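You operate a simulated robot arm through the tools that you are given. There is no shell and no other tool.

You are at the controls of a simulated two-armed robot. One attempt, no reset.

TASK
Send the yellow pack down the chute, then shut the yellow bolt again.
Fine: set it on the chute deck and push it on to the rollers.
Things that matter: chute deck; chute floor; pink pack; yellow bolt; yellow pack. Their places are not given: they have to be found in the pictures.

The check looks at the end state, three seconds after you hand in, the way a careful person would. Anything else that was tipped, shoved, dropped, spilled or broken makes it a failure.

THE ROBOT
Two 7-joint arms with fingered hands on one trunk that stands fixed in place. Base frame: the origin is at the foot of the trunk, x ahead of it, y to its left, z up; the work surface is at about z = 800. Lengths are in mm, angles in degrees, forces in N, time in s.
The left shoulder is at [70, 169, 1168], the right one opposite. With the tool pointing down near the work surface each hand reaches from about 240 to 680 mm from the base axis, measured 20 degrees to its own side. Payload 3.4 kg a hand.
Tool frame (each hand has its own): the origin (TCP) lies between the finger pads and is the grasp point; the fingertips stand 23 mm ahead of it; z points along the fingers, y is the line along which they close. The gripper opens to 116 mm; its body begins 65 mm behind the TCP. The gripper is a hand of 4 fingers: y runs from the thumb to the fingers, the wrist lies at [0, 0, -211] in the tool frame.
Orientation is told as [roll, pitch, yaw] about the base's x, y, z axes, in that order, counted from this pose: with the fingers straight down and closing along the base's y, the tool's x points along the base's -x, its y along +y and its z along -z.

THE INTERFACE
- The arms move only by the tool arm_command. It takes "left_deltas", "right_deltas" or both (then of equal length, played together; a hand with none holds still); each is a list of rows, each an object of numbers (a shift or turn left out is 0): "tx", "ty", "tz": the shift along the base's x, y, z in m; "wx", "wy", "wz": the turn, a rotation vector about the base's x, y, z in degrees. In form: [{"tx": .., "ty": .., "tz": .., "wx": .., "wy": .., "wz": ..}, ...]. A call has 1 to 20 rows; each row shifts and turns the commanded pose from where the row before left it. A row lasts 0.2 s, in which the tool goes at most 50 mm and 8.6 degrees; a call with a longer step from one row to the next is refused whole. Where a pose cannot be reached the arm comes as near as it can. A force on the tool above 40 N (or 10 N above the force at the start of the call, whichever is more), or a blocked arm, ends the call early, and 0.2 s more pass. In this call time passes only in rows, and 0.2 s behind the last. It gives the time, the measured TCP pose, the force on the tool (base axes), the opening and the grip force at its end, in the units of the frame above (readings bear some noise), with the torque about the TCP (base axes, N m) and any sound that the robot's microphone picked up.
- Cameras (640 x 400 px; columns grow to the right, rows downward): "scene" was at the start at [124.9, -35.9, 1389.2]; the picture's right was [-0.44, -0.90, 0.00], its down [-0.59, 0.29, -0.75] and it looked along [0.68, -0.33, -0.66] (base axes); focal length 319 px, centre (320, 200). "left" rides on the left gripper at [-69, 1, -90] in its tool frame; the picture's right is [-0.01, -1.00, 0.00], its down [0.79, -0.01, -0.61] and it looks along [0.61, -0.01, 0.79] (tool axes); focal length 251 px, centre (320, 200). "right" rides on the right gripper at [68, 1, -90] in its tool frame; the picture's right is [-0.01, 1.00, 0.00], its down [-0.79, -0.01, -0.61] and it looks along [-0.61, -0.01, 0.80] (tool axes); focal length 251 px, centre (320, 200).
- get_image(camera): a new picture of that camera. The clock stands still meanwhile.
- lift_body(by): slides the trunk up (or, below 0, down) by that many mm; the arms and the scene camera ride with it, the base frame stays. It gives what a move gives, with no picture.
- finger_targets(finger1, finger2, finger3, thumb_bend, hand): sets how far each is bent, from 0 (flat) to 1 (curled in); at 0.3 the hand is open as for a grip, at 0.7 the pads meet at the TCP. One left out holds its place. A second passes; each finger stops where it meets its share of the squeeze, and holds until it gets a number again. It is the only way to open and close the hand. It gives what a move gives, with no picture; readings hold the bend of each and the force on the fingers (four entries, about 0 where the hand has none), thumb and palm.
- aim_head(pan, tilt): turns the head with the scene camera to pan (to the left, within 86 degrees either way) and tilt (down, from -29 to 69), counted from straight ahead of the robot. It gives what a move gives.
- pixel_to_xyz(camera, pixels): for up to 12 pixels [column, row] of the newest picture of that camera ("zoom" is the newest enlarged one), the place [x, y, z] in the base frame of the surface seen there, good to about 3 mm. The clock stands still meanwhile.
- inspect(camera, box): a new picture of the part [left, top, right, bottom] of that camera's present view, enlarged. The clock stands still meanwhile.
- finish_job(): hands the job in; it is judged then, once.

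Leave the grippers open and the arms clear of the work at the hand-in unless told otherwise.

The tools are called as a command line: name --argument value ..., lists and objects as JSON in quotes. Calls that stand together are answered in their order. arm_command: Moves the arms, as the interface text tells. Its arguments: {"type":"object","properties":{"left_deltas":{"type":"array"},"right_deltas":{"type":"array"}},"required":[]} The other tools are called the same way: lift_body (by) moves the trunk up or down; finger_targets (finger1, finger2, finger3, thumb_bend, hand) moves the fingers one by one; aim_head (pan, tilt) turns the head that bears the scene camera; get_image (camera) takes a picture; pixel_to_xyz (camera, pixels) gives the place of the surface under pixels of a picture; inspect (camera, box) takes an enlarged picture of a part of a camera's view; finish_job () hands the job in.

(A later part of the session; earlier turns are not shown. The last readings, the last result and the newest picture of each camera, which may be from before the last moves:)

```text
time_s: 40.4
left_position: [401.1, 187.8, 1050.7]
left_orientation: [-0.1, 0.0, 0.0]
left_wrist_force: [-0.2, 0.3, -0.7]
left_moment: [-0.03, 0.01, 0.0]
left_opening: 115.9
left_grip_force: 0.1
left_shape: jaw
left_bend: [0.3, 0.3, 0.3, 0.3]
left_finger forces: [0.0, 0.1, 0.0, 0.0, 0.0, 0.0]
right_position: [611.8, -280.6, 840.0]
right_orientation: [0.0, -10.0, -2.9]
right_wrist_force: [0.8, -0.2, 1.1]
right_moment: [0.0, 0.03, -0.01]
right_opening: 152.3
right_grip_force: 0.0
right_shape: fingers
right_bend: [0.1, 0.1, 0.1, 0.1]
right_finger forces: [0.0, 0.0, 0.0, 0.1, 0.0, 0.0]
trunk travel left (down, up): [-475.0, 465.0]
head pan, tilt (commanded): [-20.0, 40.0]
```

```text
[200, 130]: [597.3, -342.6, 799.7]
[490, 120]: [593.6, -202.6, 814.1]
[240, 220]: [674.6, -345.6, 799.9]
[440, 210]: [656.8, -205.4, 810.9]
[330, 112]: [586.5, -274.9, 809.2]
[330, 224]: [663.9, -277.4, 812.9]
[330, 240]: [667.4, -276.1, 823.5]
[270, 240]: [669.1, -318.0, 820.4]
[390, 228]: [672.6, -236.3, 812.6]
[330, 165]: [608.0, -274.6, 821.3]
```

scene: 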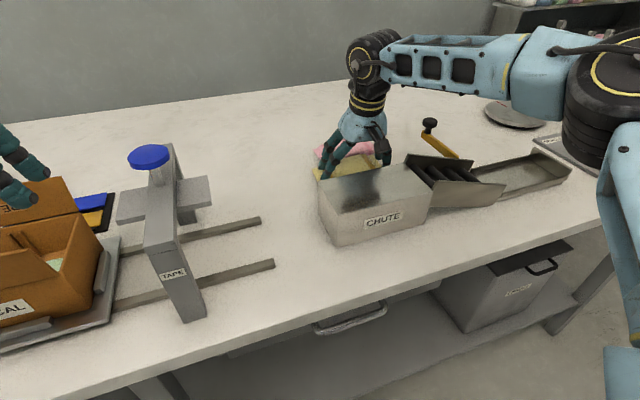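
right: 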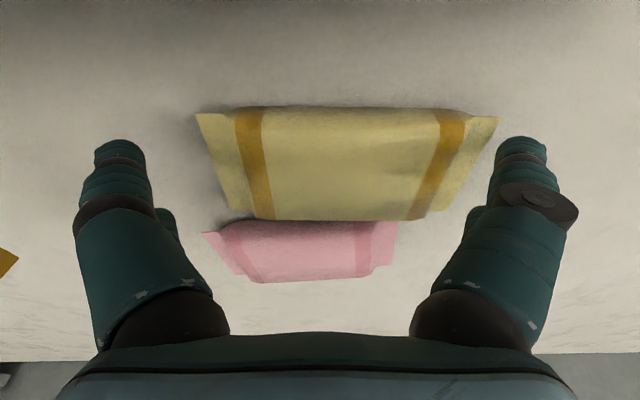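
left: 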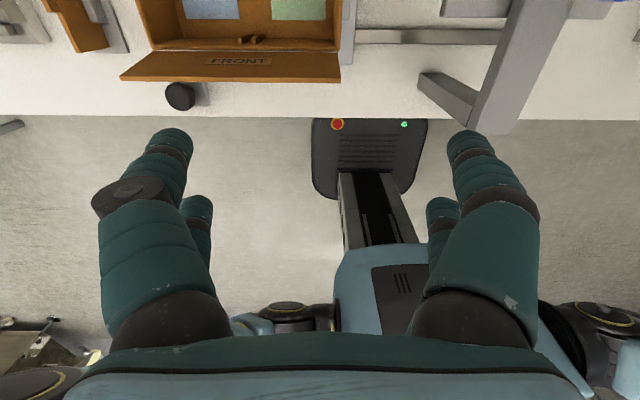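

The pack lies flat, now centred near y≈−270 with x still about 617. I'll shift +10 mm in y, lower to z≈821 and close lightly on the ends, just to slide it along the table.

arm_command --right_deltas '[{"ty": 0.01, "tz": -0.006}, {"tz": -0.013}]'

finger_targets --hand "right" --finger1 0.24 --finger2 0.24 --finger3 0.24 --thumb_bend 0.24

get_image --camera "right"

```text
time_s: 41.0
left_position: [402.7, 186.5, 1050.5]
left_orientation: [0.0, 0.1, 0.1]
left_wrist_force: [0.1, 0.5, -0.6]
left_moment: [0.01, -0.01, 0.02]
left_opening: 116.0
left_grip_force: 0.0
left_shape: jaw
left_bend: [0.3, 0.3, 0.3, 0.3]
left_finger forces: [0.0, 0.0, 0.1, 0.1, 0.1, 0.0]
right_position: [611.6, -269.8, 821.4]
right_orientation: [0.0, -10.0, -2.9]
right_wrist_force: [0.4, -0.6, 0.1]
right_moment: [0.02, -0.01, 0.01]
right_opening: 152.4
right_grip_force: 0.0
right_shape: fingers
right_bend: [0.1, 0.1, 0.1, 0.1]
right_finger forces: [0.0, 0.0, 0.0, 0.1, 0.0, 0.1]
trunk travel left (down, up): [-475.0, 465.0]
head pan, tilt (commanded): [-20.0, 40.0]
```

```text
time_s: 42.0
left_position: [401.0, 188.1, 1050.9]
left_orientation: [0.0, 0.0, -0.1]
left_wrist_force: [0.0, -0.1, -0.3]
left_moment: [-0.02, -0.01, 0.03]
left_opening: 115.7
left_grip_force: 0.1
left_shape: jaw
left_bend: [0.3, 0.3, 0.3, 0.3]
left_finger forces: [0.0, 0.0, 0.1, 0.0, 0.1, 0.0]
right_position: [610.3, -269.9, 822.0]
right_orientation: [-0.1, -10.0, -3.0]
right_wrist_force: [0.2, -0.1, 3.7]
right_moment: [0.0, 0.01, 0.04]
right_opening: 140.2
right_grip_force: 6.0
right_shape: fingers
right_bend: [0.17, 0.2, 0.2, 0.19]
right_finger forces: [3.6, 1.9, 1.8, 0.1, 4.6, 0.0]
trunk travel left (down, up): [-475.0, 465.0]
head pan, tilt (commanded): [-20.0, 40.0]
```

```text
taken
```

right: 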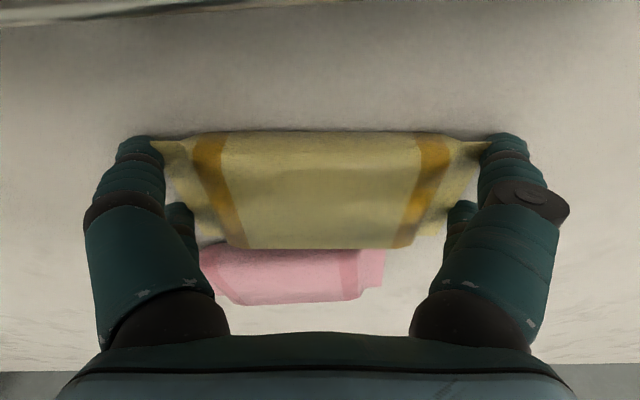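

All four digits hold evenly at 6 N. I'll slide the pack −x by 18 mm first, to widen the gap to pink.

arm_command --right_deltas '[{"tx": -0.004}, {"tx": -0.006}, {"tx": -0.008}]'

get_image --camera "right"

```text
time_s: 42.8
left_position: [401.1, 186.2, 1050.6]
left_orientation: [-0.1, 0.0, 0.1]
left_wrist_force: [-0.6, -0.7, -0.6]
left_moment: [-0.02, 0.0, -0.03]
left_opening: 115.7
left_grip_force: 0.1
left_shape: jaw
left_bend: [0.3, 0.3, 0.3, 0.3]
left_finger forces: [0.0, 0.1, 0.0, 0.0, 0.0, 0.0]
right_position: [593.8, -271.3, 821.9]
right_orientation: [-0.1, -10.0, -3.0]
right_wrist_force: [1.5, -0.4, 3.5]
right_moment: [-0.03, 0.02, 0.03]
right_opening: 140.2
right_grip_force: 6.1
right_shape: fingers
right_bend: [0.17, 0.19, 0.2, 0.19]
right_finger forces: [3.9, 2.3, 1.7, 0.0, 4.3, 0.1]
trunk travel left (down, up): [-475.0, 465.0]
head pan, tilt (commanded): [-20.0, 40.0]
```

```text
taken
```

right: 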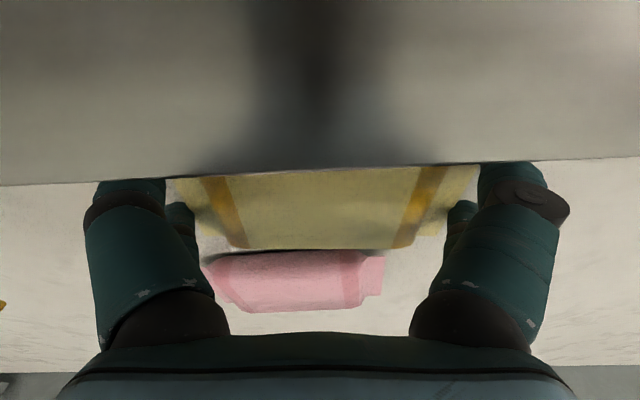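

The pack followed, and its gap to pink has widened. My camera housing now hangs close above the deck edge, so I'll keep x fixed and slide +y 145 mm in slow steps.

arm_command --right_deltas '[{"ty": 0.006}, {"ty": 0.01}, {"ty": 0.012}, {"ty": 0.012}, {"ty": 0.012}]'

get_image --camera "right"

get_image --camera "scene"

```text
time_s: 44.0
left_position: [400.8, 187.2, 1052.1]
left_orientation: [0.0, 0.0, -0.1]
left_wrist_force: [0.0, 0.1, -0.3]
left_moment: [0.01, -0.01, -0.01]
left_opening: 115.9
left_grip_force: 0.1
left_shape: jaw
left_bend: [0.3, 0.3, 0.3, 0.3]
left_finger forces: [0.0, 0.0, 0.0, 0.0, 0.0, 0.0]
right_position: [593.2, -217.7, 821.6]
right_orientation: [0.1, -10.0, -2.8]
right_wrist_force: [-0.6, -1.4, 3.9]
right_moment: [-0.07, 0.06, 0.02]
right_opening: 140.3
right_grip_force: 5.6
right_shape: fingers
right_bend: [0.18, 0.2, 0.2, 0.19]
right_finger forces: [3.3, 1.6, 1.9, 0.1, 5.0, 0.1]
trunk travel left (down, up): [-475.0, 465.0]
head pan, tilt (commanded): [-20.0, 40.0]
```

```text
taken
```

right: 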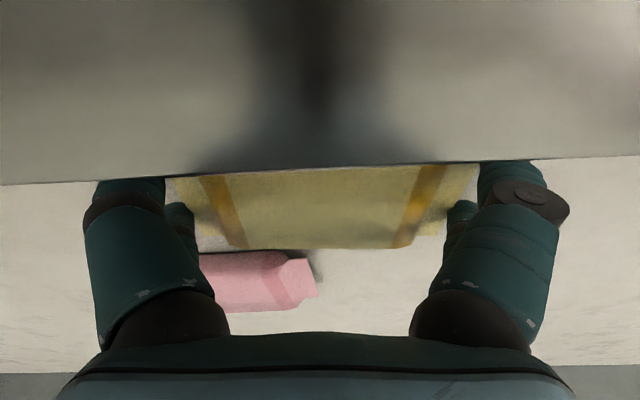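

```text
taken
```

scene: 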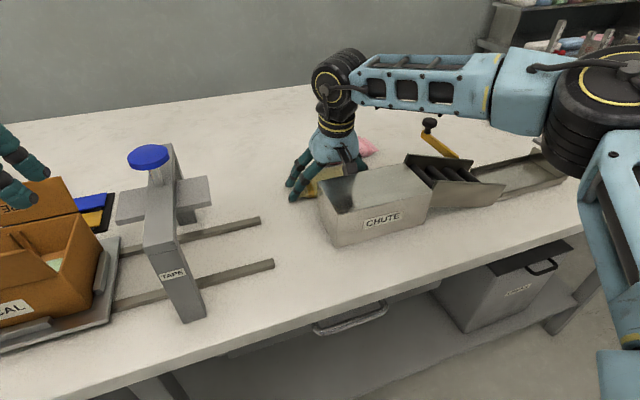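

The pack slides cleanly and pink stays put, moving out of frame as expected. I'll continue +y about 92 mm more.

arm_command --right_deltas '[{"ty": 0.01}, {"ty": 0.012}, {"ty": 0.014}, {"ty": 0.014}, {"ty": 0.014}, {"ty": 0.014}, {"ty": 0.014}]'

get_image --camera "right"

get_image --camera "scene"

```text
time_s: 45.4
left_position: [404.9, 185.6, 1048.5]
left_orientation: [0.1, 0.2, 0.0]
left_wrist_force: [-0.5, 0.1, 0.8]
left_moment: [-0.03, -0.02, -0.02]
left_opening: 115.6
left_grip_force: 0.0
left_shape: jaw
left_bend: [0.3, 0.3, 0.3, 0.3]
left_finger forces: [0.0, 0.0, 0.1, 0.1, 0.0, 0.1]
right_position: [568.3, -170.0, 823.9]
right_orientation: [0.1, -10.6, -3.3]
right_wrist_force: [28.0, -19.3, -1.8]
right_moment: [1.02, 1.3, 1.74]
right_opening: 140.0
right_grip_force: 18.4
right_shape: fingers
right_bend: [0.17, 0.2, 0.2, 0.2]
right_finger forces: [3.5, 1.9, 1.5, 0.0, 31.0, 0.0]
right hand out of reach, approached as far as the arm can: row 2, 3, 4, 5, 6, 7
trunk travel left (down, up): [-475.0, 465.0]
head pan, tilt (commanded): [-20.0, 40.0]
stopped in row 7 (right hand): the force on the tool passed its limit at 47 N (the readings are from after the stop); the commanded pose is now the measured one
```

```text
taken
```

right: 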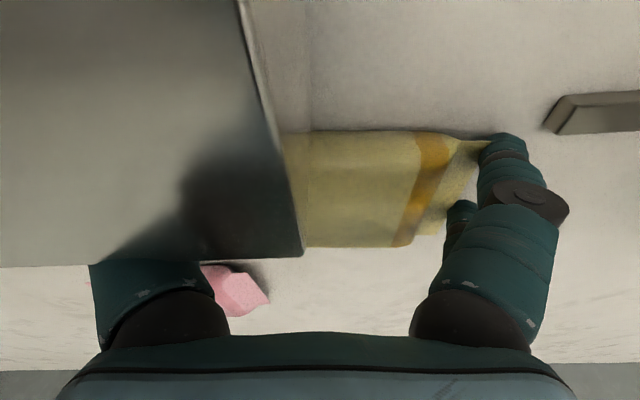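

```text
taken
```

scene: 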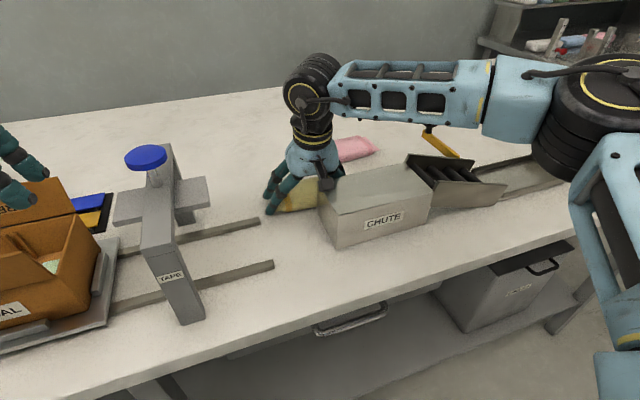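

The arm ran out of reach going +y and sagged to x 568. The thumb then pressed on the deck's far wall (31 N), and the motion stopped. I'll back off at once toward −y and +x, where it was reachable.

arm_command --right_deltas '[{"tx": 0.006, "ty": -0.006}, {"tx": 0.008, "ty": -0.012}]'

inspect --camera "scene" --box '[260, 120, 580, 260]'

pixel_to_xyz --camera "zoom" --pixels '[[118, 150], [150, 250], [330, 190], [285, 100], [340, 25], [370, 60], [220, 65], [600, 130], [560, 80]]'

```text
time_s: 46.0
left_position: [401.2, 186.8, 1050.8]
left_orientation: [0.0, 0.0, 0.1]
left_wrist_force: [0.2, -0.8, 0.5]
left_moment: [0.0, 0.0, 0.02]
left_opening: 115.9
left_grip_force: 0.0
left_shape: jaw
left_bend: [0.3, 0.3, 0.3, 0.3]
left_finger forces: [0.1, 0.0, 0.0, 0.1, 0.0, 0.0]
right_position: [578.7, -184.1, 826.9]
right_orientation: [0.1, -10.5, -3.1]
right_wrist_force: [0.2, 0.2, -0.9]
right_moment: [0.0, -0.02, -0.03]
right_opening: 139.5
right_grip_force: 5.9
right_shape: fingers
right_bend: [0.17, 0.2, 0.2, 0.19]
right_finger forces: [3.6, 2.2, 1.5, 0.0, 4.4, 0.0]
trunk travel left (down, up): [-475.0, 465.0]
head pan, tilt (commanded): [-20.0, 40.0]
```

```text
2.00 times, centred on (420, 190) of scene
```

zoom: 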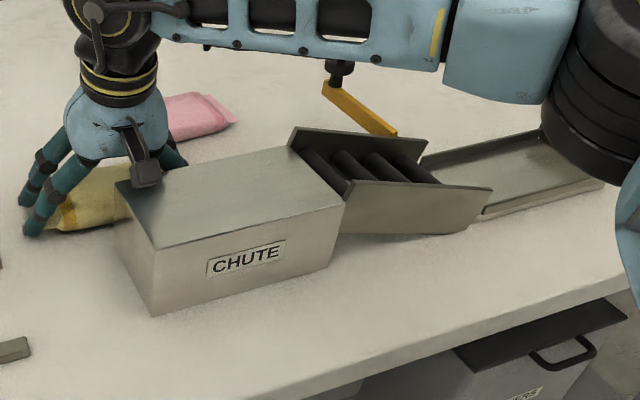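

```text
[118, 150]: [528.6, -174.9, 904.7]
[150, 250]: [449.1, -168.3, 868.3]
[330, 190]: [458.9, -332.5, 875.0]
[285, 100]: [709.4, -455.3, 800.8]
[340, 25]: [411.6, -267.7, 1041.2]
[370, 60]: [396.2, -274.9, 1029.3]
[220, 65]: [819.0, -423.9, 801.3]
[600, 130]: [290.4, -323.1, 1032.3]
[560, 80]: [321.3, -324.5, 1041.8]
```

The chute hasn't moved (the label is still at (383,219)) and the pack is still lightly held. New plan: leave the pack near (598, −195), 30 mm off pink and 40 mm off the deck wall. Then I'll regrasp it across its width with the hand turned 90°, so I'm sliding it there now.

arm_command --right_deltas '[{"tx": 0.006, "ty": -0.006, "tz": -0.003}, {"tx": 0.007, "ty": -0.005, "tz": -0.002}]'

finger_targets --hand "right" --finger1 0.08 --finger2 0.08 --finger3 0.08 --thumb_bend 0.08

arm_command --right_deltas '[{"tz": 0.02}, {"tz": 0.03}, {"tz": 0.03}, {"tz": 0.03}]'

get_image --camera "right"

inspect --camera "scene" --box '[240, 100, 440, 225]'

```text
time_s: 46.6
left_position: [400.7, 187.0, 1051.4]
left_orientation: [0.0, 0.0, 0.1]
left_wrist_force: [0.2, 0.7, -0.4]
left_moment: [0.01, 0.03, 0.01]
left_opening: 115.8
left_grip_force: 0.1
left_shape: jaw
left_bend: [0.3, 0.3, 0.3, 0.3]
left_finger forces: [0.1, 0.0, 0.0, 0.1, 0.0, 0.0]
right_position: [588.2, -196.7, 824.0]
right_orientation: [0.0, -10.7, -3.1]
right_wrist_force: [0.3, -1.1, 0.1]
right_moment: [-0.01, 0.04, -0.04]
right_opening: 139.7
right_grip_force: 5.8
right_shape: fingers
right_bend: [0.17, 0.2, 0.2, 0.19]
right_finger forces: [3.7, 2.1, 1.5, 0.0, 4.6, 0.0]
right hand out of reach, approached as far as the arm can: row 2
trunk travel left (down, up): [-475.0, 465.0]
head pan, tilt (commanded): [-20.0, 40.0]
```

```text
time_s: 47.6
left_position: [401.0, 186.4, 1050.5]
left_orientation: [0.0, 0.0, 0.0]
left_wrist_force: [-0.7, 0.0, -0.4]
left_moment: [0.0, -0.04, 0.06]
left_opening: 116.0
left_grip_force: 0.0
left_shape: jaw
left_bend: [0.3, 0.3, 0.3, 0.3]
left_finger forces: [0.0, 0.0, 0.0, 0.1, 0.1, 0.1]
right_position: [588.1, -196.8, 822.5]
right_orientation: [0.1, -10.7, -3.0]
right_wrist_force: [-0.3, -0.6, 0.7]
right_moment: [0.03, 0.0, 0.04]
right_opening: 155.7
right_grip_force: 0.0
right_shape: fingers
right_bend: [0.08, 0.08, 0.08, 0.08]
right_finger forces: [0.1, 0.1, 0.0, 0.1, 0.0, 0.1]
trunk travel left (down, up): [-475.0, 465.0]
head pan, tilt (commanded): [-20.0, 40.0]
```

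```text
time_s: 48.6
left_position: [400.5, 186.4, 1049.9]
left_orientation: [0.0, 0.0, 0.0]
left_wrist_force: [0.5, 0.1, 0.0]
left_moment: [0.0, -0.01, 0.05]
left_opening: 115.9
left_grip_force: 0.1
left_shape: jaw
left_bend: [0.3, 0.3, 0.3, 0.3]
left_finger forces: [0.0, 0.1, 0.0, 0.0, 0.0, 0.0]
right_position: [581.5, -203.2, 929.1]
right_orientation: [0.1, -10.7, -3.2]
right_wrist_force: [-0.7, -0.3, -0.4]
right_moment: [-0.02, -0.01, -0.03]
right_opening: 155.6
right_grip_force: 0.1
right_shape: fingers
right_bend: [0.08, 0.08, 0.08, 0.08]
right_finger forces: [0.1, 0.1, 0.0, 0.1, 0.0, 0.0]
right hand out of reach, approached as far as the arm can: row 4
trunk travel left (down, up): [-475.0, 465.0]
head pan, tilt (commanded): [-20.0, 40.0]
```

```text
taken
```

right: 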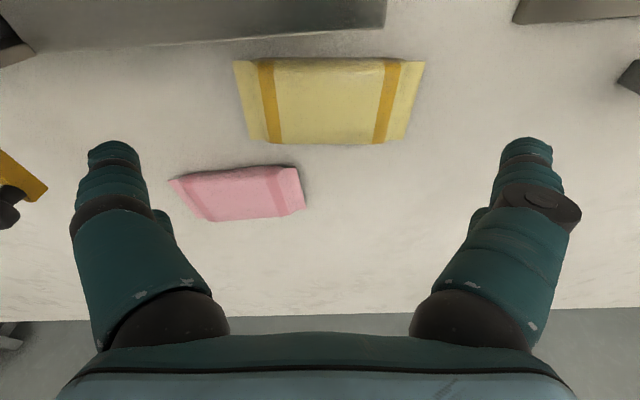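

```text
3.20 times, centred on (340, 162) of scene
```

zoom: 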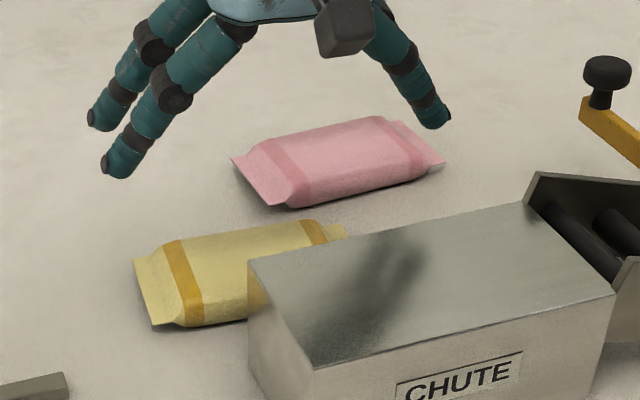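

The yellow pack is now well apart from pink. I'll measure both packs' corners from these views.

pixel_to_xyz --camera "right" --pixels '[[240, 65], [420, 66], [250, 135], [405, 137], [325, 60], [325, 143], [325, 100], [300, 172], [303, 205], [175, 182], [262, 62], [395, 62]]'

pixel_to_xyz --camera "zoom" --pixels '[[137, 262], [155, 322], [190, 245], [310, 225], [225, 270], [238, 160], [272, 203], [300, 205], [210, 318], [50, 385]]'

```text
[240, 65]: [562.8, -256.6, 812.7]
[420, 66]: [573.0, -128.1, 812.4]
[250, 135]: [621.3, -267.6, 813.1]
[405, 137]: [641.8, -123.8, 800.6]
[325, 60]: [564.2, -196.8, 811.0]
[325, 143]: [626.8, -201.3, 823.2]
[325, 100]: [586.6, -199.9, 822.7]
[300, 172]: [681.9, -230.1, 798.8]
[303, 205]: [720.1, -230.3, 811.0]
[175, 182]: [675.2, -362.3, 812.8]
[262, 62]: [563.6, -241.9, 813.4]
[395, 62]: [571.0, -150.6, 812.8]
```

```text
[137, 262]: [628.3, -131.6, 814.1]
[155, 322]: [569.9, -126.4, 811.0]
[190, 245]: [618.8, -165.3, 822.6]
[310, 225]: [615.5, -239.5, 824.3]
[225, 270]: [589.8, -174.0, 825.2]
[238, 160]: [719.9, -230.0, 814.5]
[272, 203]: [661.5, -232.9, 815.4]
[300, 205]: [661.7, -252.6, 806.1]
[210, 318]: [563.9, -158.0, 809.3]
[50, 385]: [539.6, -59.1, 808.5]
```

Yellow is centred at about (597, −196) with a yaw of about −4°, and pink is unmoved. In the air I'll now turn the hand about its own axis by +89°, so it closes across the pack's width, and see whether the wrist allows it.

arm_command --right_deltas '[{"wx": -1.505, "wz": 7.95}, {"wx": -1.505, "wz": 7.95}, {"wx": -1.505, "wz": 7.95}, {"wx": -1.505, "wz": 7.95}, {"wx": -1.505, "wz": 7.95}, {"wx": -1.505, "wz": 7.95}, {"wx": -1.505, "wz": 7.95}, {"wx": -1.505, "wz": 7.95}, {"wx": -1.505, "wz": 7.95}, {"wx": -1.505, "wz": 7.95}, {"wx": -1.505, "wz": 7.95}]'

get_image --camera "scene"

```text
time_s: 51.0
left_position: [400.9, 186.8, 1051.2]
left_orientation: [0.0, 0.0, -0.1]
left_wrist_force: [-0.6, 0.3, 0.8]
left_moment: [0.0, 0.02, -0.02]
left_opening: 115.7
left_grip_force: 0.0
left_shape: jaw
left_bend: [0.3, 0.3, 0.3, 0.3]
left_finger forces: [0.1, 0.0, 0.0, 0.0, 0.0, 0.0]
right_position: [579.7, -202.8, 928.7]
right_orientation: [-11.2, -0.5, 86.1]
right_wrist_force: [-0.3, -0.4, 0.1]
right_moment: [-0.03, 0.03, 0.03]
right_opening: 155.9
right_grip_force: 0.0
right_shape: fingers
right_bend: [0.08, 0.08, 0.08, 0.08]
right_finger forces: [0.1, 0.1, 0.0, 0.0, 0.0, 0.1]
trunk travel left (down, up): [-475.0, 465.0]
head pan, tilt (commanded): [-20.0, 40.0]
```

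```text
taken
```

scene: 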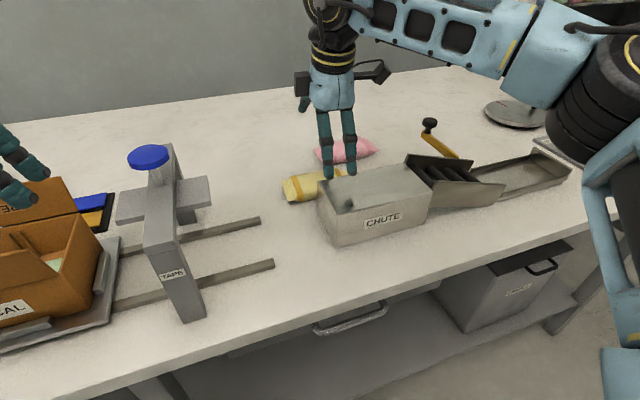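

The +86° turn worked without strain. I'll reduce the tilt to about −5°, narrow the fingers to 0.42, and test reaching over the pack at (597, −196, 890).

finger_targets --hand "right" --finger1 0.42 --finger2 0.42 --finger3 0.42 --thumb_bend 0.42

arm_command --right_deltas '[{"tx": 0.008, "ty": 0.003, "tz": -0.02, "wy": 3}, {"tx": 0.009, "ty": 0.004, "tz": -0.018, "wy": 3}]'

get_image --camera "right"

```text
time_s: 52.0
left_position: [400.3, 186.9, 1049.7]
left_orientation: [0.0, 0.0, 0.0]
left_wrist_force: [-0.5, -0.4, 0.1]
left_moment: [-0.01, -0.03, 0.02]
left_opening: 115.7
left_grip_force: 0.0
left_shape: jaw
left_bend: [0.3, 0.3, 0.3, 0.3]
left_finger forces: [0.0, 0.0, 0.1, 0.0, 0.0, 0.0]
right_position: [579.8, -201.6, 928.8]
right_orientation: [-11.3, -0.6, 86.0]
right_wrist_force: [0.3, 0.2, -0.1]
right_moment: [0.01, 0.0, 0.0]
right_opening: 82.6
right_grip_force: 0.1
right_shape: fingers
right_bend: [0.42, 0.42, 0.42, 0.42]
right_finger forces: [0.0, 0.1, 0.0, 0.0, 0.0, 0.0]
trunk travel left (down, up): [-475.0, 465.0]
head pan, tilt (commanded): [-20.0, 40.0]
```

```text
time_s: 52.6
left_position: [400.3, 187.9, 1051.0]
left_orientation: [0.0, -0.1, 0.0]
left_wrist_force: [-0.7, 0.3, 0.2]
left_moment: [0.04, -0.01, 0.02]
left_opening: 116.2
left_grip_force: 0.1
left_shape: jaw
left_bend: [0.3, 0.3, 0.3, 0.3]
left_finger forces: [0.0, 0.0, 0.1, 0.1, 0.1, 0.0]
right_position: [579.0, -202.8, 909.1]
right_orientation: [-8.0, -1.0, 86.1]
right_wrist_force: [1.9, 4.0, 20.9]
right_moment: [-0.17, 1.02, -0.2]
right_opening: 82.4
right_grip_force: 10.1
right_shape: fingers
right_bend: [0.44, 0.42, 0.42, 0.42]
right_finger forces: [19.8, 0.8, 0.1, 0.0, 0.1, 0.0]
right hand out of reach, approached as far as the arm can: row 1, 2
trunk travel left (down, up): [-475.0, 465.0]
head pan, tilt (commanded): [-20.0, 40.0]
stopped in row 2 (right hand): the force on the tool passed its limit at 52 N (the readings are from after the stop); the commanded pose is now the measured one
```

```text
taken
```

right: 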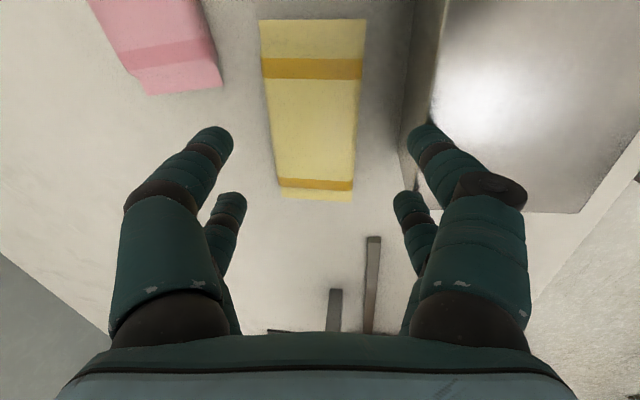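

The near finger touched the deck's top edge and the call stopped; this side is too tight and too far in. Comparing the stall points, the arm reaches furthest around y≈−370. Before re-planning I'll lift clear, then measure the knuckle width from this view.

pixel_to_xyz --camera "right" --pixels '[[425, 128], [440, 150], [490, 185], [522, 195], [528, 250], [215, 130], [195, 150], [150, 190], [125, 215], [118, 250], [405, 200], [235, 200]]'

arm_command --right_deltas '[{"tz": 0.01}, {"tz": 0.02, "wy": -3}, {"tz": 0.02}]'

get_image --camera "scene"

```text
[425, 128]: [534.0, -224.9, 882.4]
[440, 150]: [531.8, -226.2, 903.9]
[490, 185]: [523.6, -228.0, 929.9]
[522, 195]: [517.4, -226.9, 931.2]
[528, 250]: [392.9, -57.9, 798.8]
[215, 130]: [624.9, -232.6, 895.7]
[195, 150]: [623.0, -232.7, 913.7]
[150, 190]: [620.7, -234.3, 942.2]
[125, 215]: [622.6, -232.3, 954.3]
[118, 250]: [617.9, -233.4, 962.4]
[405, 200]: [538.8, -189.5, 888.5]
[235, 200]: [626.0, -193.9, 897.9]
```

```text
time_s: 53.4
left_position: [401.6, 186.2, 1050.4]
left_orientation: [-0.1, 0.0, 0.0]
left_wrist_force: [0.5, 0.9, 0.9]
left_moment: [0.03, 0.01, 0.02]
left_opening: 115.9
left_grip_force: 0.1
left_shape: jaw
left_bend: [0.3, 0.3, 0.3, 0.3]
left_finger forces: [0.1, 0.0, 0.0, 0.0, 0.0, 0.0]
right_position: [581.4, -206.4, 944.4]
right_orientation: [-10.8, -1.2, 86.0]
right_wrist_force: [0.6, -0.6, -1.1]
right_moment: [0.03, 0.01, 0.03]
right_opening: 82.4
right_grip_force: 0.1
right_shape: fingers
right_bend: [0.42, 0.42, 0.42, 0.42]
right_finger forces: [0.0, 0.0, 0.0, 0.1, 0.0, 0.0]
right hand out of reach, approached as far as the arm can: row 3
trunk travel left (down, up): [-475.0, 465.0]
head pan, tilt (commanded): [-20.0, 40.0]
```

```text
taken
```

scene: 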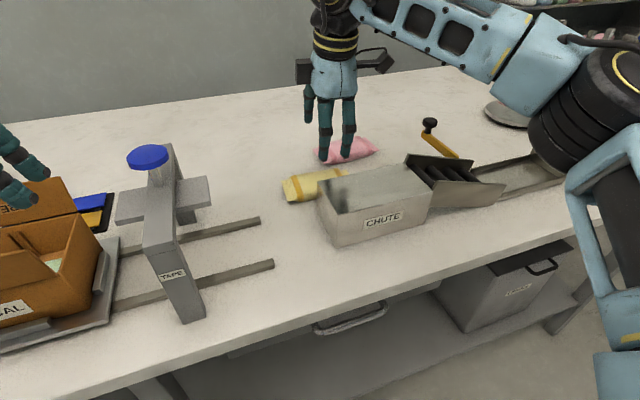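

At bend 0.42 the knuckles reach only about ±60 mm and the tips ±55 mm from the TCP. So with the pack at about (595, −310), a width grip fits between the deck wall (x 525) and pink (x 661), and the arm can reach there level. I'll turn the hand back to slide the pack there by its ends.

arm_command --right_deltas '[{"wx": 1.505, "wz": -7.95}, {"wx": 1.505, "wz": -7.95}, {"wx": 1.505, "wz": -7.95}, {"wx": 1.505, "wz": -7.95}, {"wx": 1.505, "wz": -7.95}, {"wx": 1.505, "wz": -7.95}, {"wx": 1.505, "wz": -7.95}, {"wx": 1.505, "wz": -7.95}, {"wx": 1.505, "wz": -7.95}, {"wx": 1.505, "wz": -7.95}, {"wx": 1.505, "wz": -7.95}]'

finger_targets --hand "right" --finger1 0.08 --finger2 0.08 --finger3 0.08 --thumb_bend 0.08

arm_command --right_deltas '[{"tx": 0.002, "ty": 0.003, "tz": -0.03}, {"tx": 0.002, "ty": 0.003, "tz": -0.03}, {"tx": 0.002, "ty": 0.002, "tz": -0.03}]'

get_image --camera "right"

```text
time_s: 55.8
left_position: [400.6, 186.9, 1049.9]
left_orientation: [-0.1, 0.0, 0.0]
left_wrist_force: [-0.6, -0.7, 0.1]
left_moment: [-0.01, 0.0, -0.01]
left_opening: 115.9
left_grip_force: 0.0
left_shape: jaw
left_bend: [0.3, 0.3, 0.3, 0.3]
left_finger forces: [0.0, 0.1, 0.0, 0.0, 0.0, 0.1]
right_position: [580.7, -204.4, 945.9]
right_orientation: [0.7, -11.0, -3.3]
right_wrist_force: [-0.4, 0.3, -0.5]
right_moment: [-0.03, -0.02, 0.01]
right_opening: 82.6
right_grip_force: 0.1
right_shape: fingers
right_bend: [0.42, 0.42, 0.42, 0.42]
right_finger forces: [0.0, 0.0, 0.0, 0.0, 0.1, 0.1]
trunk travel left (down, up): [-475.0, 465.0]
head pan, tilt (commanded): [-20.0, 40.0]
```

```text
time_s: 56.8
left_position: [400.8, 186.8, 1050.1]
left_orientation: [0.0, 0.0, 0.0]
left_wrist_force: [-0.5, 1.4, -0.3]
left_moment: [0.01, 0.0, 0.03]
left_opening: 115.8
left_grip_force: 0.2
left_shape: jaw
left_bend: [0.3, 0.3, 0.3, 0.3]
left_finger forces: [0.1, 0.0, 0.0, 0.0, 0.1, 0.0]
right_position: [580.3, -206.1, 944.4]
right_orientation: [0.6, -11.0, -3.2]
right_wrist_force: [-0.5, -0.3, -0.5]
right_moment: [0.01, -0.04, 0.02]
right_opening: 155.9
right_grip_force: 0.0
right_shape: fingers
right_bend: [0.08, 0.08, 0.08, 0.08]
right_finger forces: [0.0, 0.0, 0.0, 0.0, 0.1, 0.0]
trunk travel left (down, up): [-475.0, 465.0]
head pan, tilt (commanded): [-20.0, 40.0]
```

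```text
time_s: 57.6
left_position: [402.7, 186.6, 1050.3]
left_orientation: [0.0, 0.0, 0.0]
left_wrist_force: [0.1, -0.3, 0.5]
left_moment: [0.0, 0.02, 0.0]
left_opening: 116.1
left_grip_force: 0.1
left_shape: jaw
left_bend: [0.3, 0.3, 0.3, 0.3]
left_finger forces: [0.1, 0.1, 0.0, 0.0, 0.0, 0.0]
right_position: [587.1, -196.9, 853.9]
right_orientation: [0.4, -10.9, -3.0]
right_wrist_force: [-0.6, 0.9, -0.8]
right_moment: [0.0, -0.02, 0.0]
right_opening: 155.9
right_grip_force: 0.0
right_shape: fingers
right_bend: [0.08, 0.08, 0.08, 0.08]
right_finger forces: [0.1, 0.0, 0.0, 0.0, 0.0, 0.0]
trunk travel left (down, up): [-475.0, 465.0]
head pan, tilt (commanded): [-20.0, 40.0]
```

```text
taken
```

right: 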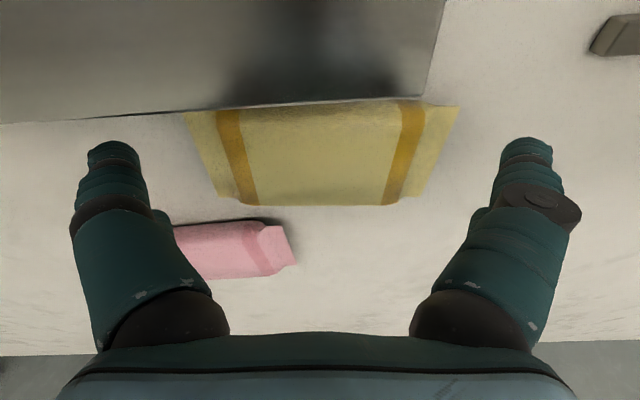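

The pack, at columns 185–458, is centred between the fingers. I'll go down 31 mm and close lightly on the ends again.

arm_command --right_deltas '[{"tz": -0.015}, {"tz": -0.016}]'

finger_targets --hand "right" --finger1 0.25 --finger2 0.25 --finger3 0.25 --thumb_bend 0.25

```text
time_s: 58.2
left_position: [402.0, 187.1, 1050.7]
left_orientation: [-0.1, -0.1, -0.1]
left_wrist_force: [-0.2, -0.5, -0.1]
left_moment: [0.0, -0.04, -0.04]
left_opening: 116.0
left_grip_force: 0.0
left_shape: jaw
left_bend: [0.3, 0.3, 0.3, 0.3]
left_finger forces: [0.0, 0.1, 0.0, 0.0, 0.1, 0.0]
right_position: [586.1, -196.7, 822.9]
right_orientation: [0.6, -11.0, -3.2]
right_wrist_force: [0.1, -0.4, 0.3]
right_moment: [0.0, -0.03, -0.01]
right_opening: 155.9
right_grip_force: 0.1
right_shape: fingers
right_bend: [0.08, 0.08, 0.08, 0.08]
right_finger forces: [0.1, 0.0, 0.1, 0.0, 0.0, 0.0]
trunk travel left (down, up): [-475.0, 465.0]
head pan, tilt (commanded): [-20.0, 40.0]
```

```text
time_s: 59.2
left_position: [400.5, 188.1, 1051.1]
left_orientation: [0.0, 0.0, 0.0]
left_wrist_force: [0.1, -0.4, 0.8]
left_moment: [-0.01, -0.02, -0.03]
left_opening: 116.0
left_grip_force: 0.0
left_shape: jaw
left_bend: [0.3, 0.3, 0.3, 0.3]
left_finger forces: [0.1, 0.0, 0.0, 0.0, 0.1, 0.0]
right_position: [587.7, -197.4, 823.2]
right_orientation: [0.6, -11.0, -3.3]
right_wrist_force: [0.4, -1.3, 2.3]
right_moment: [-0.08, 0.03, 0.03]
right_opening: 139.2
right_grip_force: 6.2
right_shape: fingers
right_bend: [0.18, 0.21, 0.21, 0.19]
right_finger forces: [3.5, 1.8, 1.8, 0.1, 4.7, 0.1]
trunk travel left (down, up): [-475.0, 465.0]
head pan, tilt (commanded): [-20.0, 40.0]
```

It's held evenly again at 6 N. I'll slide it −y by 113 mm in slow steps, squaring up the yaw by +3° on the way.

arm_command --right_deltas '[{"ty": -0.006}, {"ty": -0.01}, {"ty": -0.012, "wz": 1}, {"ty": -0.012, "wz": 1}, {"ty": -0.012, "wz": 1}, {"ty": -0.012}, {"ty": -0.013}, {"ty": -0.013}, {"ty": -0.013}, {"ty": -0.01}]'

get_image --camera "scene"

get_image --camera "right"

```text
time_s: 61.4
left_position: [400.0, 187.9, 1050.2]
left_orientation: [0.1, 0.0, 0.0]
left_wrist_force: [0.0, 0.1, -0.3]
left_moment: [0.0, 0.0, 0.01]
left_opening: 115.8
left_grip_force: 0.1
left_shape: jaw
left_bend: [0.3, 0.3, 0.3, 0.3]
left_finger forces: [0.1, 0.0, 0.1, 0.0, 0.0, 0.0]
right_position: [586.8, -310.5, 825.6]
right_orientation: [0.7, -11.0, -0.1]
right_wrist_force: [0.5, 1.2, 1.6]
right_moment: [0.07, 0.0, 0.01]
right_opening: 136.1
right_grip_force: 3.5
right_shape: fingers
right_bend: [0.18, 0.22, 0.23, 0.21]
right_finger forces: [2.8, 0.9, 0.6, 0.0, 2.6, 0.0]
trunk travel left (down, up): [-475.0, 465.0]
head pan, tilt (commanded): [-20.0, 40.0]
```

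```text
taken
```

scene: 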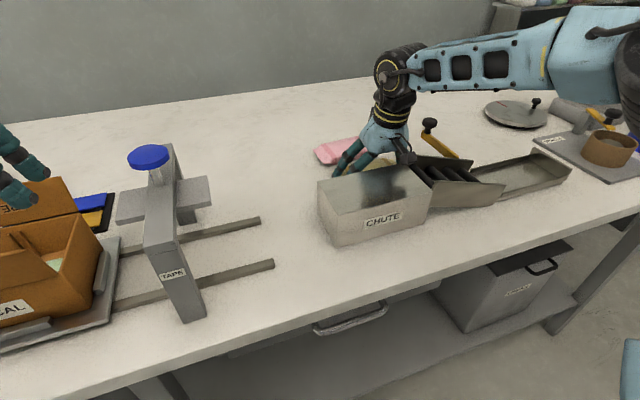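

```text
taken
```

right: 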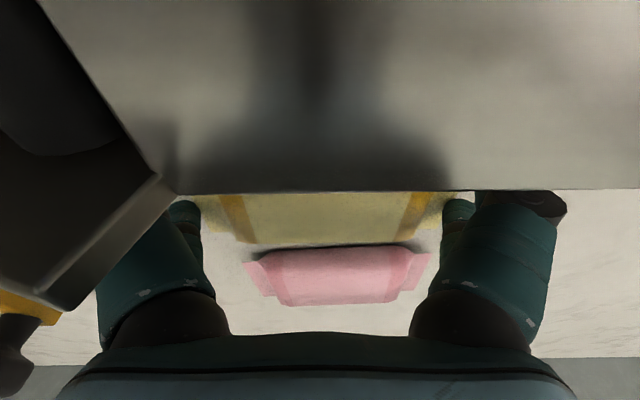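

It arrived at y −310 with pink untouched. I'll release, lift 110 mm, and measure where the pack sits.

finger_targets --hand "right" --finger1 0.08 --finger2 0.08 --finger3 0.08 --thumb_bend 0.08

arm_command --right_deltas '[{"tz": 0.02}, {"tz": 0.03}, {"tz": 0.035}, {"tz": 0.035}]'

get_image --camera "right"

pixel_to_xyz --camera "right" --pixels '[[240, 65], [320, 70], [400, 65], [320, 100], [320, 135], [250, 140], [390, 140], [320, 150], [320, 160], [260, 160], [390, 158], [320, 60]]'

```text
time_s: 62.4
left_position: [400.7, 186.3, 1050.4]
left_orientation: [0.0, 0.0, 0.1]
left_wrist_force: [0.4, -0.2, 0.1]
left_moment: [0.0, 0.03, -0.04]
left_opening: 116.0
left_grip_force: 0.0
left_shape: jaw
left_bend: [0.3, 0.3, 0.3, 0.3]
left_finger forces: [0.1, 0.0, 0.0, 0.0, 0.0, 0.0]
right_position: [586.4, -311.4, 825.4]
right_orientation: [0.6, -10.9, -0.3]
right_wrist_force: [0.1, 0.0, 0.6]
right_moment: [0.01, -0.03, 0.0]
right_opening: 155.9
right_grip_force: 0.0
right_shape: fingers
right_bend: [0.08, 0.08, 0.08, 0.08]
right_finger forces: [0.0, 0.0, 0.0, 0.0, 0.0, 0.0]
trunk travel left (down, up): [-475.0, 465.0]
head pan, tilt (commanded): [-20.0, 40.0]
```

```text
time_s: 63.4
left_position: [401.9, 187.4, 1051.0]
left_orientation: [0.0, 0.0, 0.0]
left_wrist_force: [0.0, 0.1, -0.3]
left_moment: [-0.03, 0.03, 0.0]
left_opening: 116.0
left_grip_force: 0.0
left_shape: jaw
left_bend: [0.3, 0.3, 0.3, 0.3]
left_finger forces: [0.1, 0.0, 0.1, 0.0, 0.0, 0.0]
right_position: [584.8, -309.7, 946.6]
right_orientation: [0.6, -10.9, -0.1]
right_wrist_force: [-0.6, -0.2, 0.0]
right_moment: [0.03, -0.03, 0.04]
right_opening: 155.8
right_grip_force: 0.2
right_shape: fingers
right_bend: [0.08, 0.08, 0.08, 0.08]
right_finger forces: [0.0, 0.0, 0.1, 0.0, 0.1, 0.0]
trunk travel left (down, up): [-475.0, 465.0]
head pan, tilt (commanded): [-20.0, 40.0]
```

```text
taken
```

right: 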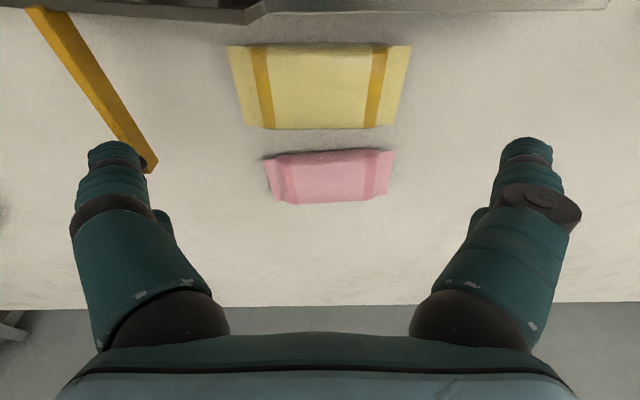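

```text
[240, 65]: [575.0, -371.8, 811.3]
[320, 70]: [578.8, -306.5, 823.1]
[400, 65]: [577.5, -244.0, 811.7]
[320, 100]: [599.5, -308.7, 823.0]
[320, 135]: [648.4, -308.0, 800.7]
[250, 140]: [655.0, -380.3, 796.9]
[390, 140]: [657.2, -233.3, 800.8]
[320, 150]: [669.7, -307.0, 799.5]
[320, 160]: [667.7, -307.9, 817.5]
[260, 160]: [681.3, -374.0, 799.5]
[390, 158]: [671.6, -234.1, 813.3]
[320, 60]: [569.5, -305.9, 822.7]
```

Now I'll read the yellow edges (rows 46 and 127) and pink's near edge.

pixel_to_xyz --camera "right" --pixels '[[270, 47], [320, 47], [370, 47], [270, 127], [320, 126], [370, 126], [232, 50], [409, 48], [250, 125], [391, 123], [320, 154], [370, 153]]'

inspect --camera "scene" --box '[280, 110, 460, 220]'

```text
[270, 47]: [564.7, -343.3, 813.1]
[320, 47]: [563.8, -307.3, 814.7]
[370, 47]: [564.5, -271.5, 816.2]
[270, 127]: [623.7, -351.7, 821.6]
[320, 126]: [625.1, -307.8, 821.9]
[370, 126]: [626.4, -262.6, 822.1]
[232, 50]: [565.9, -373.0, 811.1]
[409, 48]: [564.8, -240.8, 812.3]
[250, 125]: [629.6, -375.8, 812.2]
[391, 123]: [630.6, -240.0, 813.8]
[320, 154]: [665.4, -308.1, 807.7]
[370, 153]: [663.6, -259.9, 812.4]
```

```text
3.56 times, centred on (370, 165) of scene
```

zoom: 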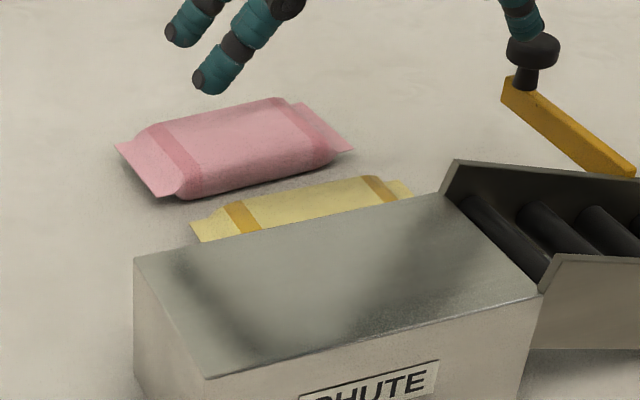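

The pack is squared up at (596.5, −307), near edge x 564, far edge 629, and pink's near edge is at about 663. I'll narrow the fingers, turn the hand +90° about its axis up here, then level it.

finger_targets --hand "right" --finger1 0.42 --finger2 0.42 --finger3 0.42 --thumb_bend 0.42

arm_command --right_deltas '[{"wx": -1.546, "wz": 8.03}, {"wx": -1.546, "wz": 8.03}, {"wx": -1.546, "wz": 8.03}, {"wx": -1.546, "wz": 8.03}, {"wx": -1.546, "wz": 8.03}, {"wx": -1.546, "wz": 8.03}, {"wx": -1.546, "wz": 8.03}, {"wx": -1.546, "wz": 8.03}, {"wx": -1.546, "wz": 8.03}, {"wx": -1.546, "wz": 8.03}, {"wx": -1.546, "wz": 8.03}]'

arm_command --right_deltas '[{"tx": 0.004, "ty": 0.001, "tz": -0.01, "wy": 3}, {"tx": 0.004, "ty": 0.001, "tz": -0.02, "wy": 3}, {"tx": 0.003, "tz": -0.02, "wy": 3}]'

get_image --camera "right"

get_image --camera "scene"

```text
time_s: 64.4
left_position: [401.5, 186.5, 1050.4]
left_orientation: [0.0, 0.1, 0.0]
left_wrist_force: [-0.1, -0.7, 0.9]
left_moment: [0.05, 0.01, 0.03]
left_opening: 115.8
left_grip_force: 0.0
left_shape: jaw
left_bend: [0.3, 0.3, 0.3, 0.3]
left_finger forces: [0.0, 0.0, 0.1, 0.0, 0.0, 0.0]
right_position: [585.8, -309.2, 946.0]
right_orientation: [0.5, -10.8, -0.1]
right_wrist_force: [0.1, 0.8, 0.2]
right_moment: [-0.02, -0.02, -0.01]
right_opening: 82.6
right_grip_force: 0.0
right_shape: fingers
right_bend: [0.42, 0.42, 0.42, 0.42]
right_finger forces: [0.0, 0.0, 0.0, 0.0, 0.0, 0.0]
trunk travel left (down, up): [-475.0, 465.0]
head pan, tilt (commanded): [-20.0, 40.0]
```

```text
time_s: 66.8
left_position: [401.5, 187.5, 1051.2]
left_orientation: [-0.1, 0.0, -0.1]
left_wrist_force: [0.9, 0.0, -0.4]
left_moment: [0.05, 0.0, 0.01]
left_opening: 116.1
left_grip_force: 0.0
left_shape: jaw
left_bend: [0.3, 0.3, 0.3, 0.3]
left_finger forces: [0.1, 0.0, 0.0, 0.0, 0.0, 0.0]
right_position: [586.6, -310.8, 944.4]
right_orientation: [-10.4, 0.0, 90.0]
right_wrist_force: [0.6, 0.0, 0.9]
right_moment: [-0.04, 0.03, 0.01]
right_opening: 82.4
right_grip_force: 0.0
right_shape: fingers
right_bend: [0.42, 0.42, 0.42, 0.42]
right_finger forces: [0.0, 0.1, 0.1, 0.0, 0.0, 0.1]
trunk travel left (down, up): [-475.0, 465.0]
head pan, tilt (commanded): [-20.0, 40.0]
```

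```text
time_s: 67.6
left_position: [402.0, 186.5, 1050.4]
left_orientation: [0.0, 0.1, 0.0]
left_wrist_force: [0.1, -0.4, -0.2]
left_moment: [0.02, 0.06, 0.01]
left_opening: 115.8
left_grip_force: 0.0
left_shape: jaw
left_bend: [0.3, 0.3, 0.3, 0.3]
left_finger forces: [0.0, 0.0, 0.1, 0.0, 0.0, 0.1]
right_position: [597.8, -307.3, 892.0]
right_orientation: [-1.4, -0.1, 89.8]
right_wrist_force: [0.5, 0.5, 0.4]
right_moment: [0.01, 0.02, -0.02]
right_opening: 82.6
right_grip_force: 0.2
right_shape: fingers
right_bend: [0.42, 0.42, 0.42, 0.42]
right_finger forces: [0.1, 0.0, 0.1, 0.0, 0.0, 0.0]
trunk travel left (down, up): [-475.0, 465.0]
head pan, tilt (commanded): [-20.0, 40.0]
```

```text
taken
```

right: 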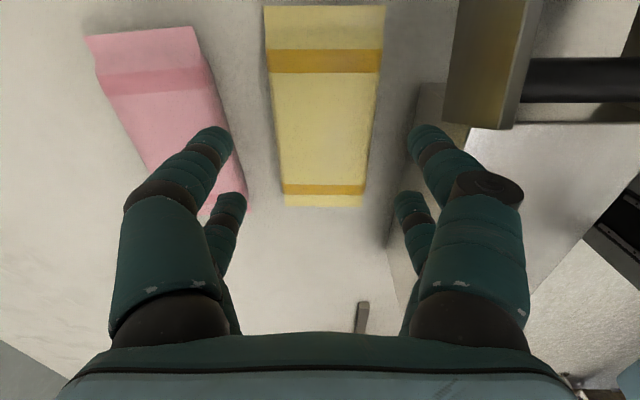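

```text
taken
```

scene: 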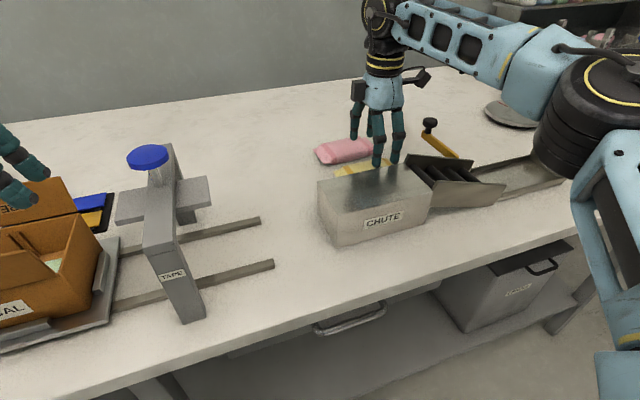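

It reached (598, −307, 892) level, with no complaint. I'll check the fingertip positions against pink and the deck/rail before going down.

pixel_to_xyz --camera "right" --pixels '[[210, 132], [195, 150], [130, 200], [235, 200], [425, 130], [440, 150], [510, 185], [408, 200], [232, 170], [385, 100], [195, 30], [272, 100]]'

inspect --camera "scene" --box '[310, 70, 450, 200]'

```text
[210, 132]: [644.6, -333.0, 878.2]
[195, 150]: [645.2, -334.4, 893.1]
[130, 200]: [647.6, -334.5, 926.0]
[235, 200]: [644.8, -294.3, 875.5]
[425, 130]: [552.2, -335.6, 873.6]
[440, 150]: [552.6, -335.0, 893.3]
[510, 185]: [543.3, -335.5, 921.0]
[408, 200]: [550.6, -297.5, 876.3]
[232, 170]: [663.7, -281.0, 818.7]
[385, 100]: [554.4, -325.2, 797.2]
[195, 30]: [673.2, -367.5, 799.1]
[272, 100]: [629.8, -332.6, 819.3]
```

```text
3.08 times, centred on (380, 135) of scene
```

zoom: 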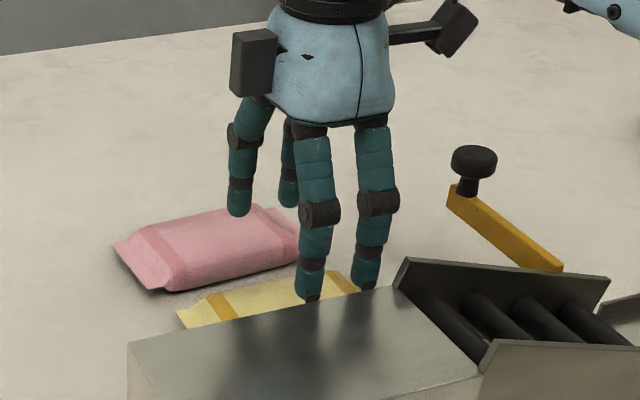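

Far tips are around x 645 (outer about 654, against pink at 663) and near tips around 551 (outer about 542, against the wall at 525). There's room on both sides. I'll shift −1.5 mm in x and descend to z≈830.

arm_command --right_deltas '[{"tx": -0.0015, "tz": -0.014}, {"tz": -0.016}, {"tz": -0.016}, {"tz": -0.016}]'

get_image --camera "right"

inspect --camera "scene" --box '[310, 70, 450, 200]'

```text
time_s: 68.6
left_position: [402.2, 186.2, 1050.7]
left_orientation: [0.0, 0.0, 0.0]
left_wrist_force: [-0.2, 0.0, -0.5]
left_moment: [-0.02, 0.0, -0.01]
left_opening: 115.9
left_grip_force: 0.2
left_shape: jaw
left_bend: [0.3, 0.3, 0.3, 0.3]
left_finger forces: [0.1, 0.0, 0.0, 0.0, 0.1, 0.0]
right_position: [595.3, -309.2, 831.3]
right_orientation: [-1.4, -0.2, 89.8]
right_wrist_force: [-0.1, 0.0, 0.6]
right_moment: [-0.01, 0.0, 0.02]
right_opening: 82.5
right_grip_force: 0.1
right_shape: fingers
right_bend: [0.42, 0.42, 0.42, 0.42]
right_finger forces: [0.1, 0.0, 0.0, 0.0, 0.0, 0.1]
trunk travel left (down, up): [-475.0, 465.0]
head pan, tilt (commanded): [-20.0, 40.0]
```

```text
taken
```

right: 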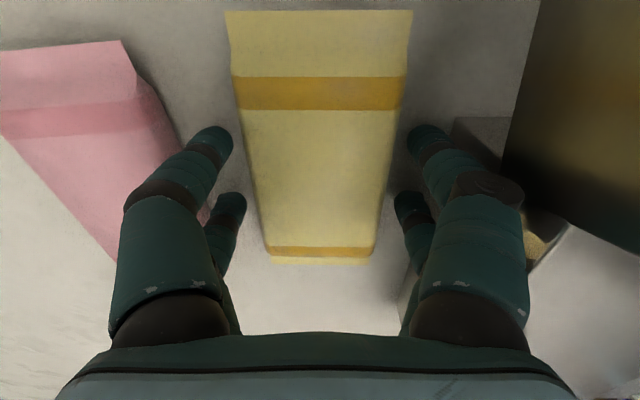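

```text
3.08 times, centred on (380, 135) of scene
```

zoom: 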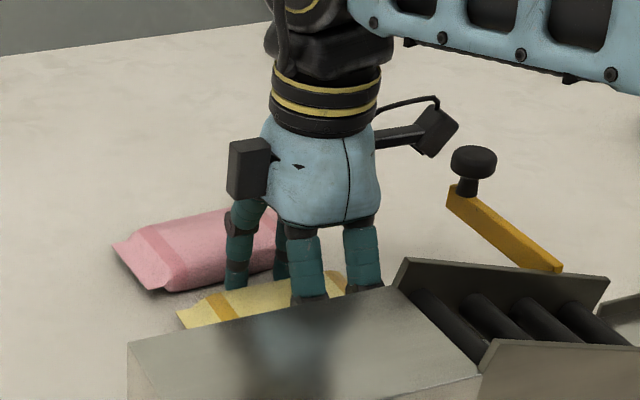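

The fingers straddle the pack with pink clear and no contact. I'll go down 5 mm more, then close slowly on the width.

arm_command --right_deltas '[{"tz": -0.005}]'

finger_targets --hand "right" --finger1 0.5 --finger2 0.5 --finger3 0.5 --thumb_bend 0.5

get_image --camera "right"

```text
time_s: 69.0
left_position: [400.1, 187.1, 1050.0]
left_orientation: [-0.1, 0.0, 0.0]
left_wrist_force: [-1.0, 0.9, 0.1]
left_moment: [-0.03, 0.03, 0.02]
left_opening: 115.9
left_grip_force: 0.0
left_shape: jaw
left_bend: [0.3, 0.3, 0.3, 0.3]
left_finger forces: [0.1, 0.1, 0.0, 0.0, 0.0, 0.1]
right_position: [595.6, -307.8, 827.9]
right_orientation: [-1.5, 0.0, 89.7]
right_wrist_force: [0.6, -0.5, 3.6]
right_moment: [0.0, 0.18, 0.06]
right_opening: 82.6
right_grip_force: 1.6
right_shape: fingers
right_bend: [0.42, 0.42, 0.42, 0.42]
right_finger forces: [2.0, 1.7, 0.1, 0.1, 0.0, 0.1]
trunk travel left (down, up): [-475.0, 465.0]
head pan, tilt (commanded): [-20.0, 40.0]
```

```text
time_s: 70.0
left_position: [399.0, 187.3, 1051.0]
left_orientation: [0.0, -0.1, 0.0]
left_wrist_force: [-1.1, 0.0, -1.1]
left_moment: [-0.01, 0.0, 0.01]
left_opening: 116.3
left_grip_force: 0.0
left_shape: jaw
left_bend: [0.3, 0.3, 0.3, 0.3]
left_finger forces: [0.1, 0.1, 0.1, 0.0, 0.0, 0.0]
right_position: [593.7, -309.7, 829.0]
right_orientation: [-1.4, 0.0, 89.8]
right_wrist_force: [-2.0, -0.9, 12.0]
right_moment: [-0.04, 0.64, 0.03]
right_opening: 65.1
right_grip_force: 6.9
right_shape: fingers
right_bend: [0.46, 0.47, 0.49, 0.5]
right_finger forces: [5.8, 7.0, 0.7, 0.1, 0.8, 0.1]
trunk travel left (down, up): [-475.0, 465.0]
head pan, tilt (commanded): [-20.0, 40.0]
```

```text
taken
```

right: 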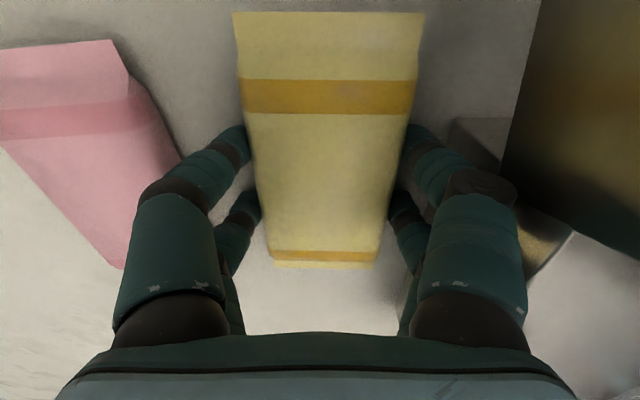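

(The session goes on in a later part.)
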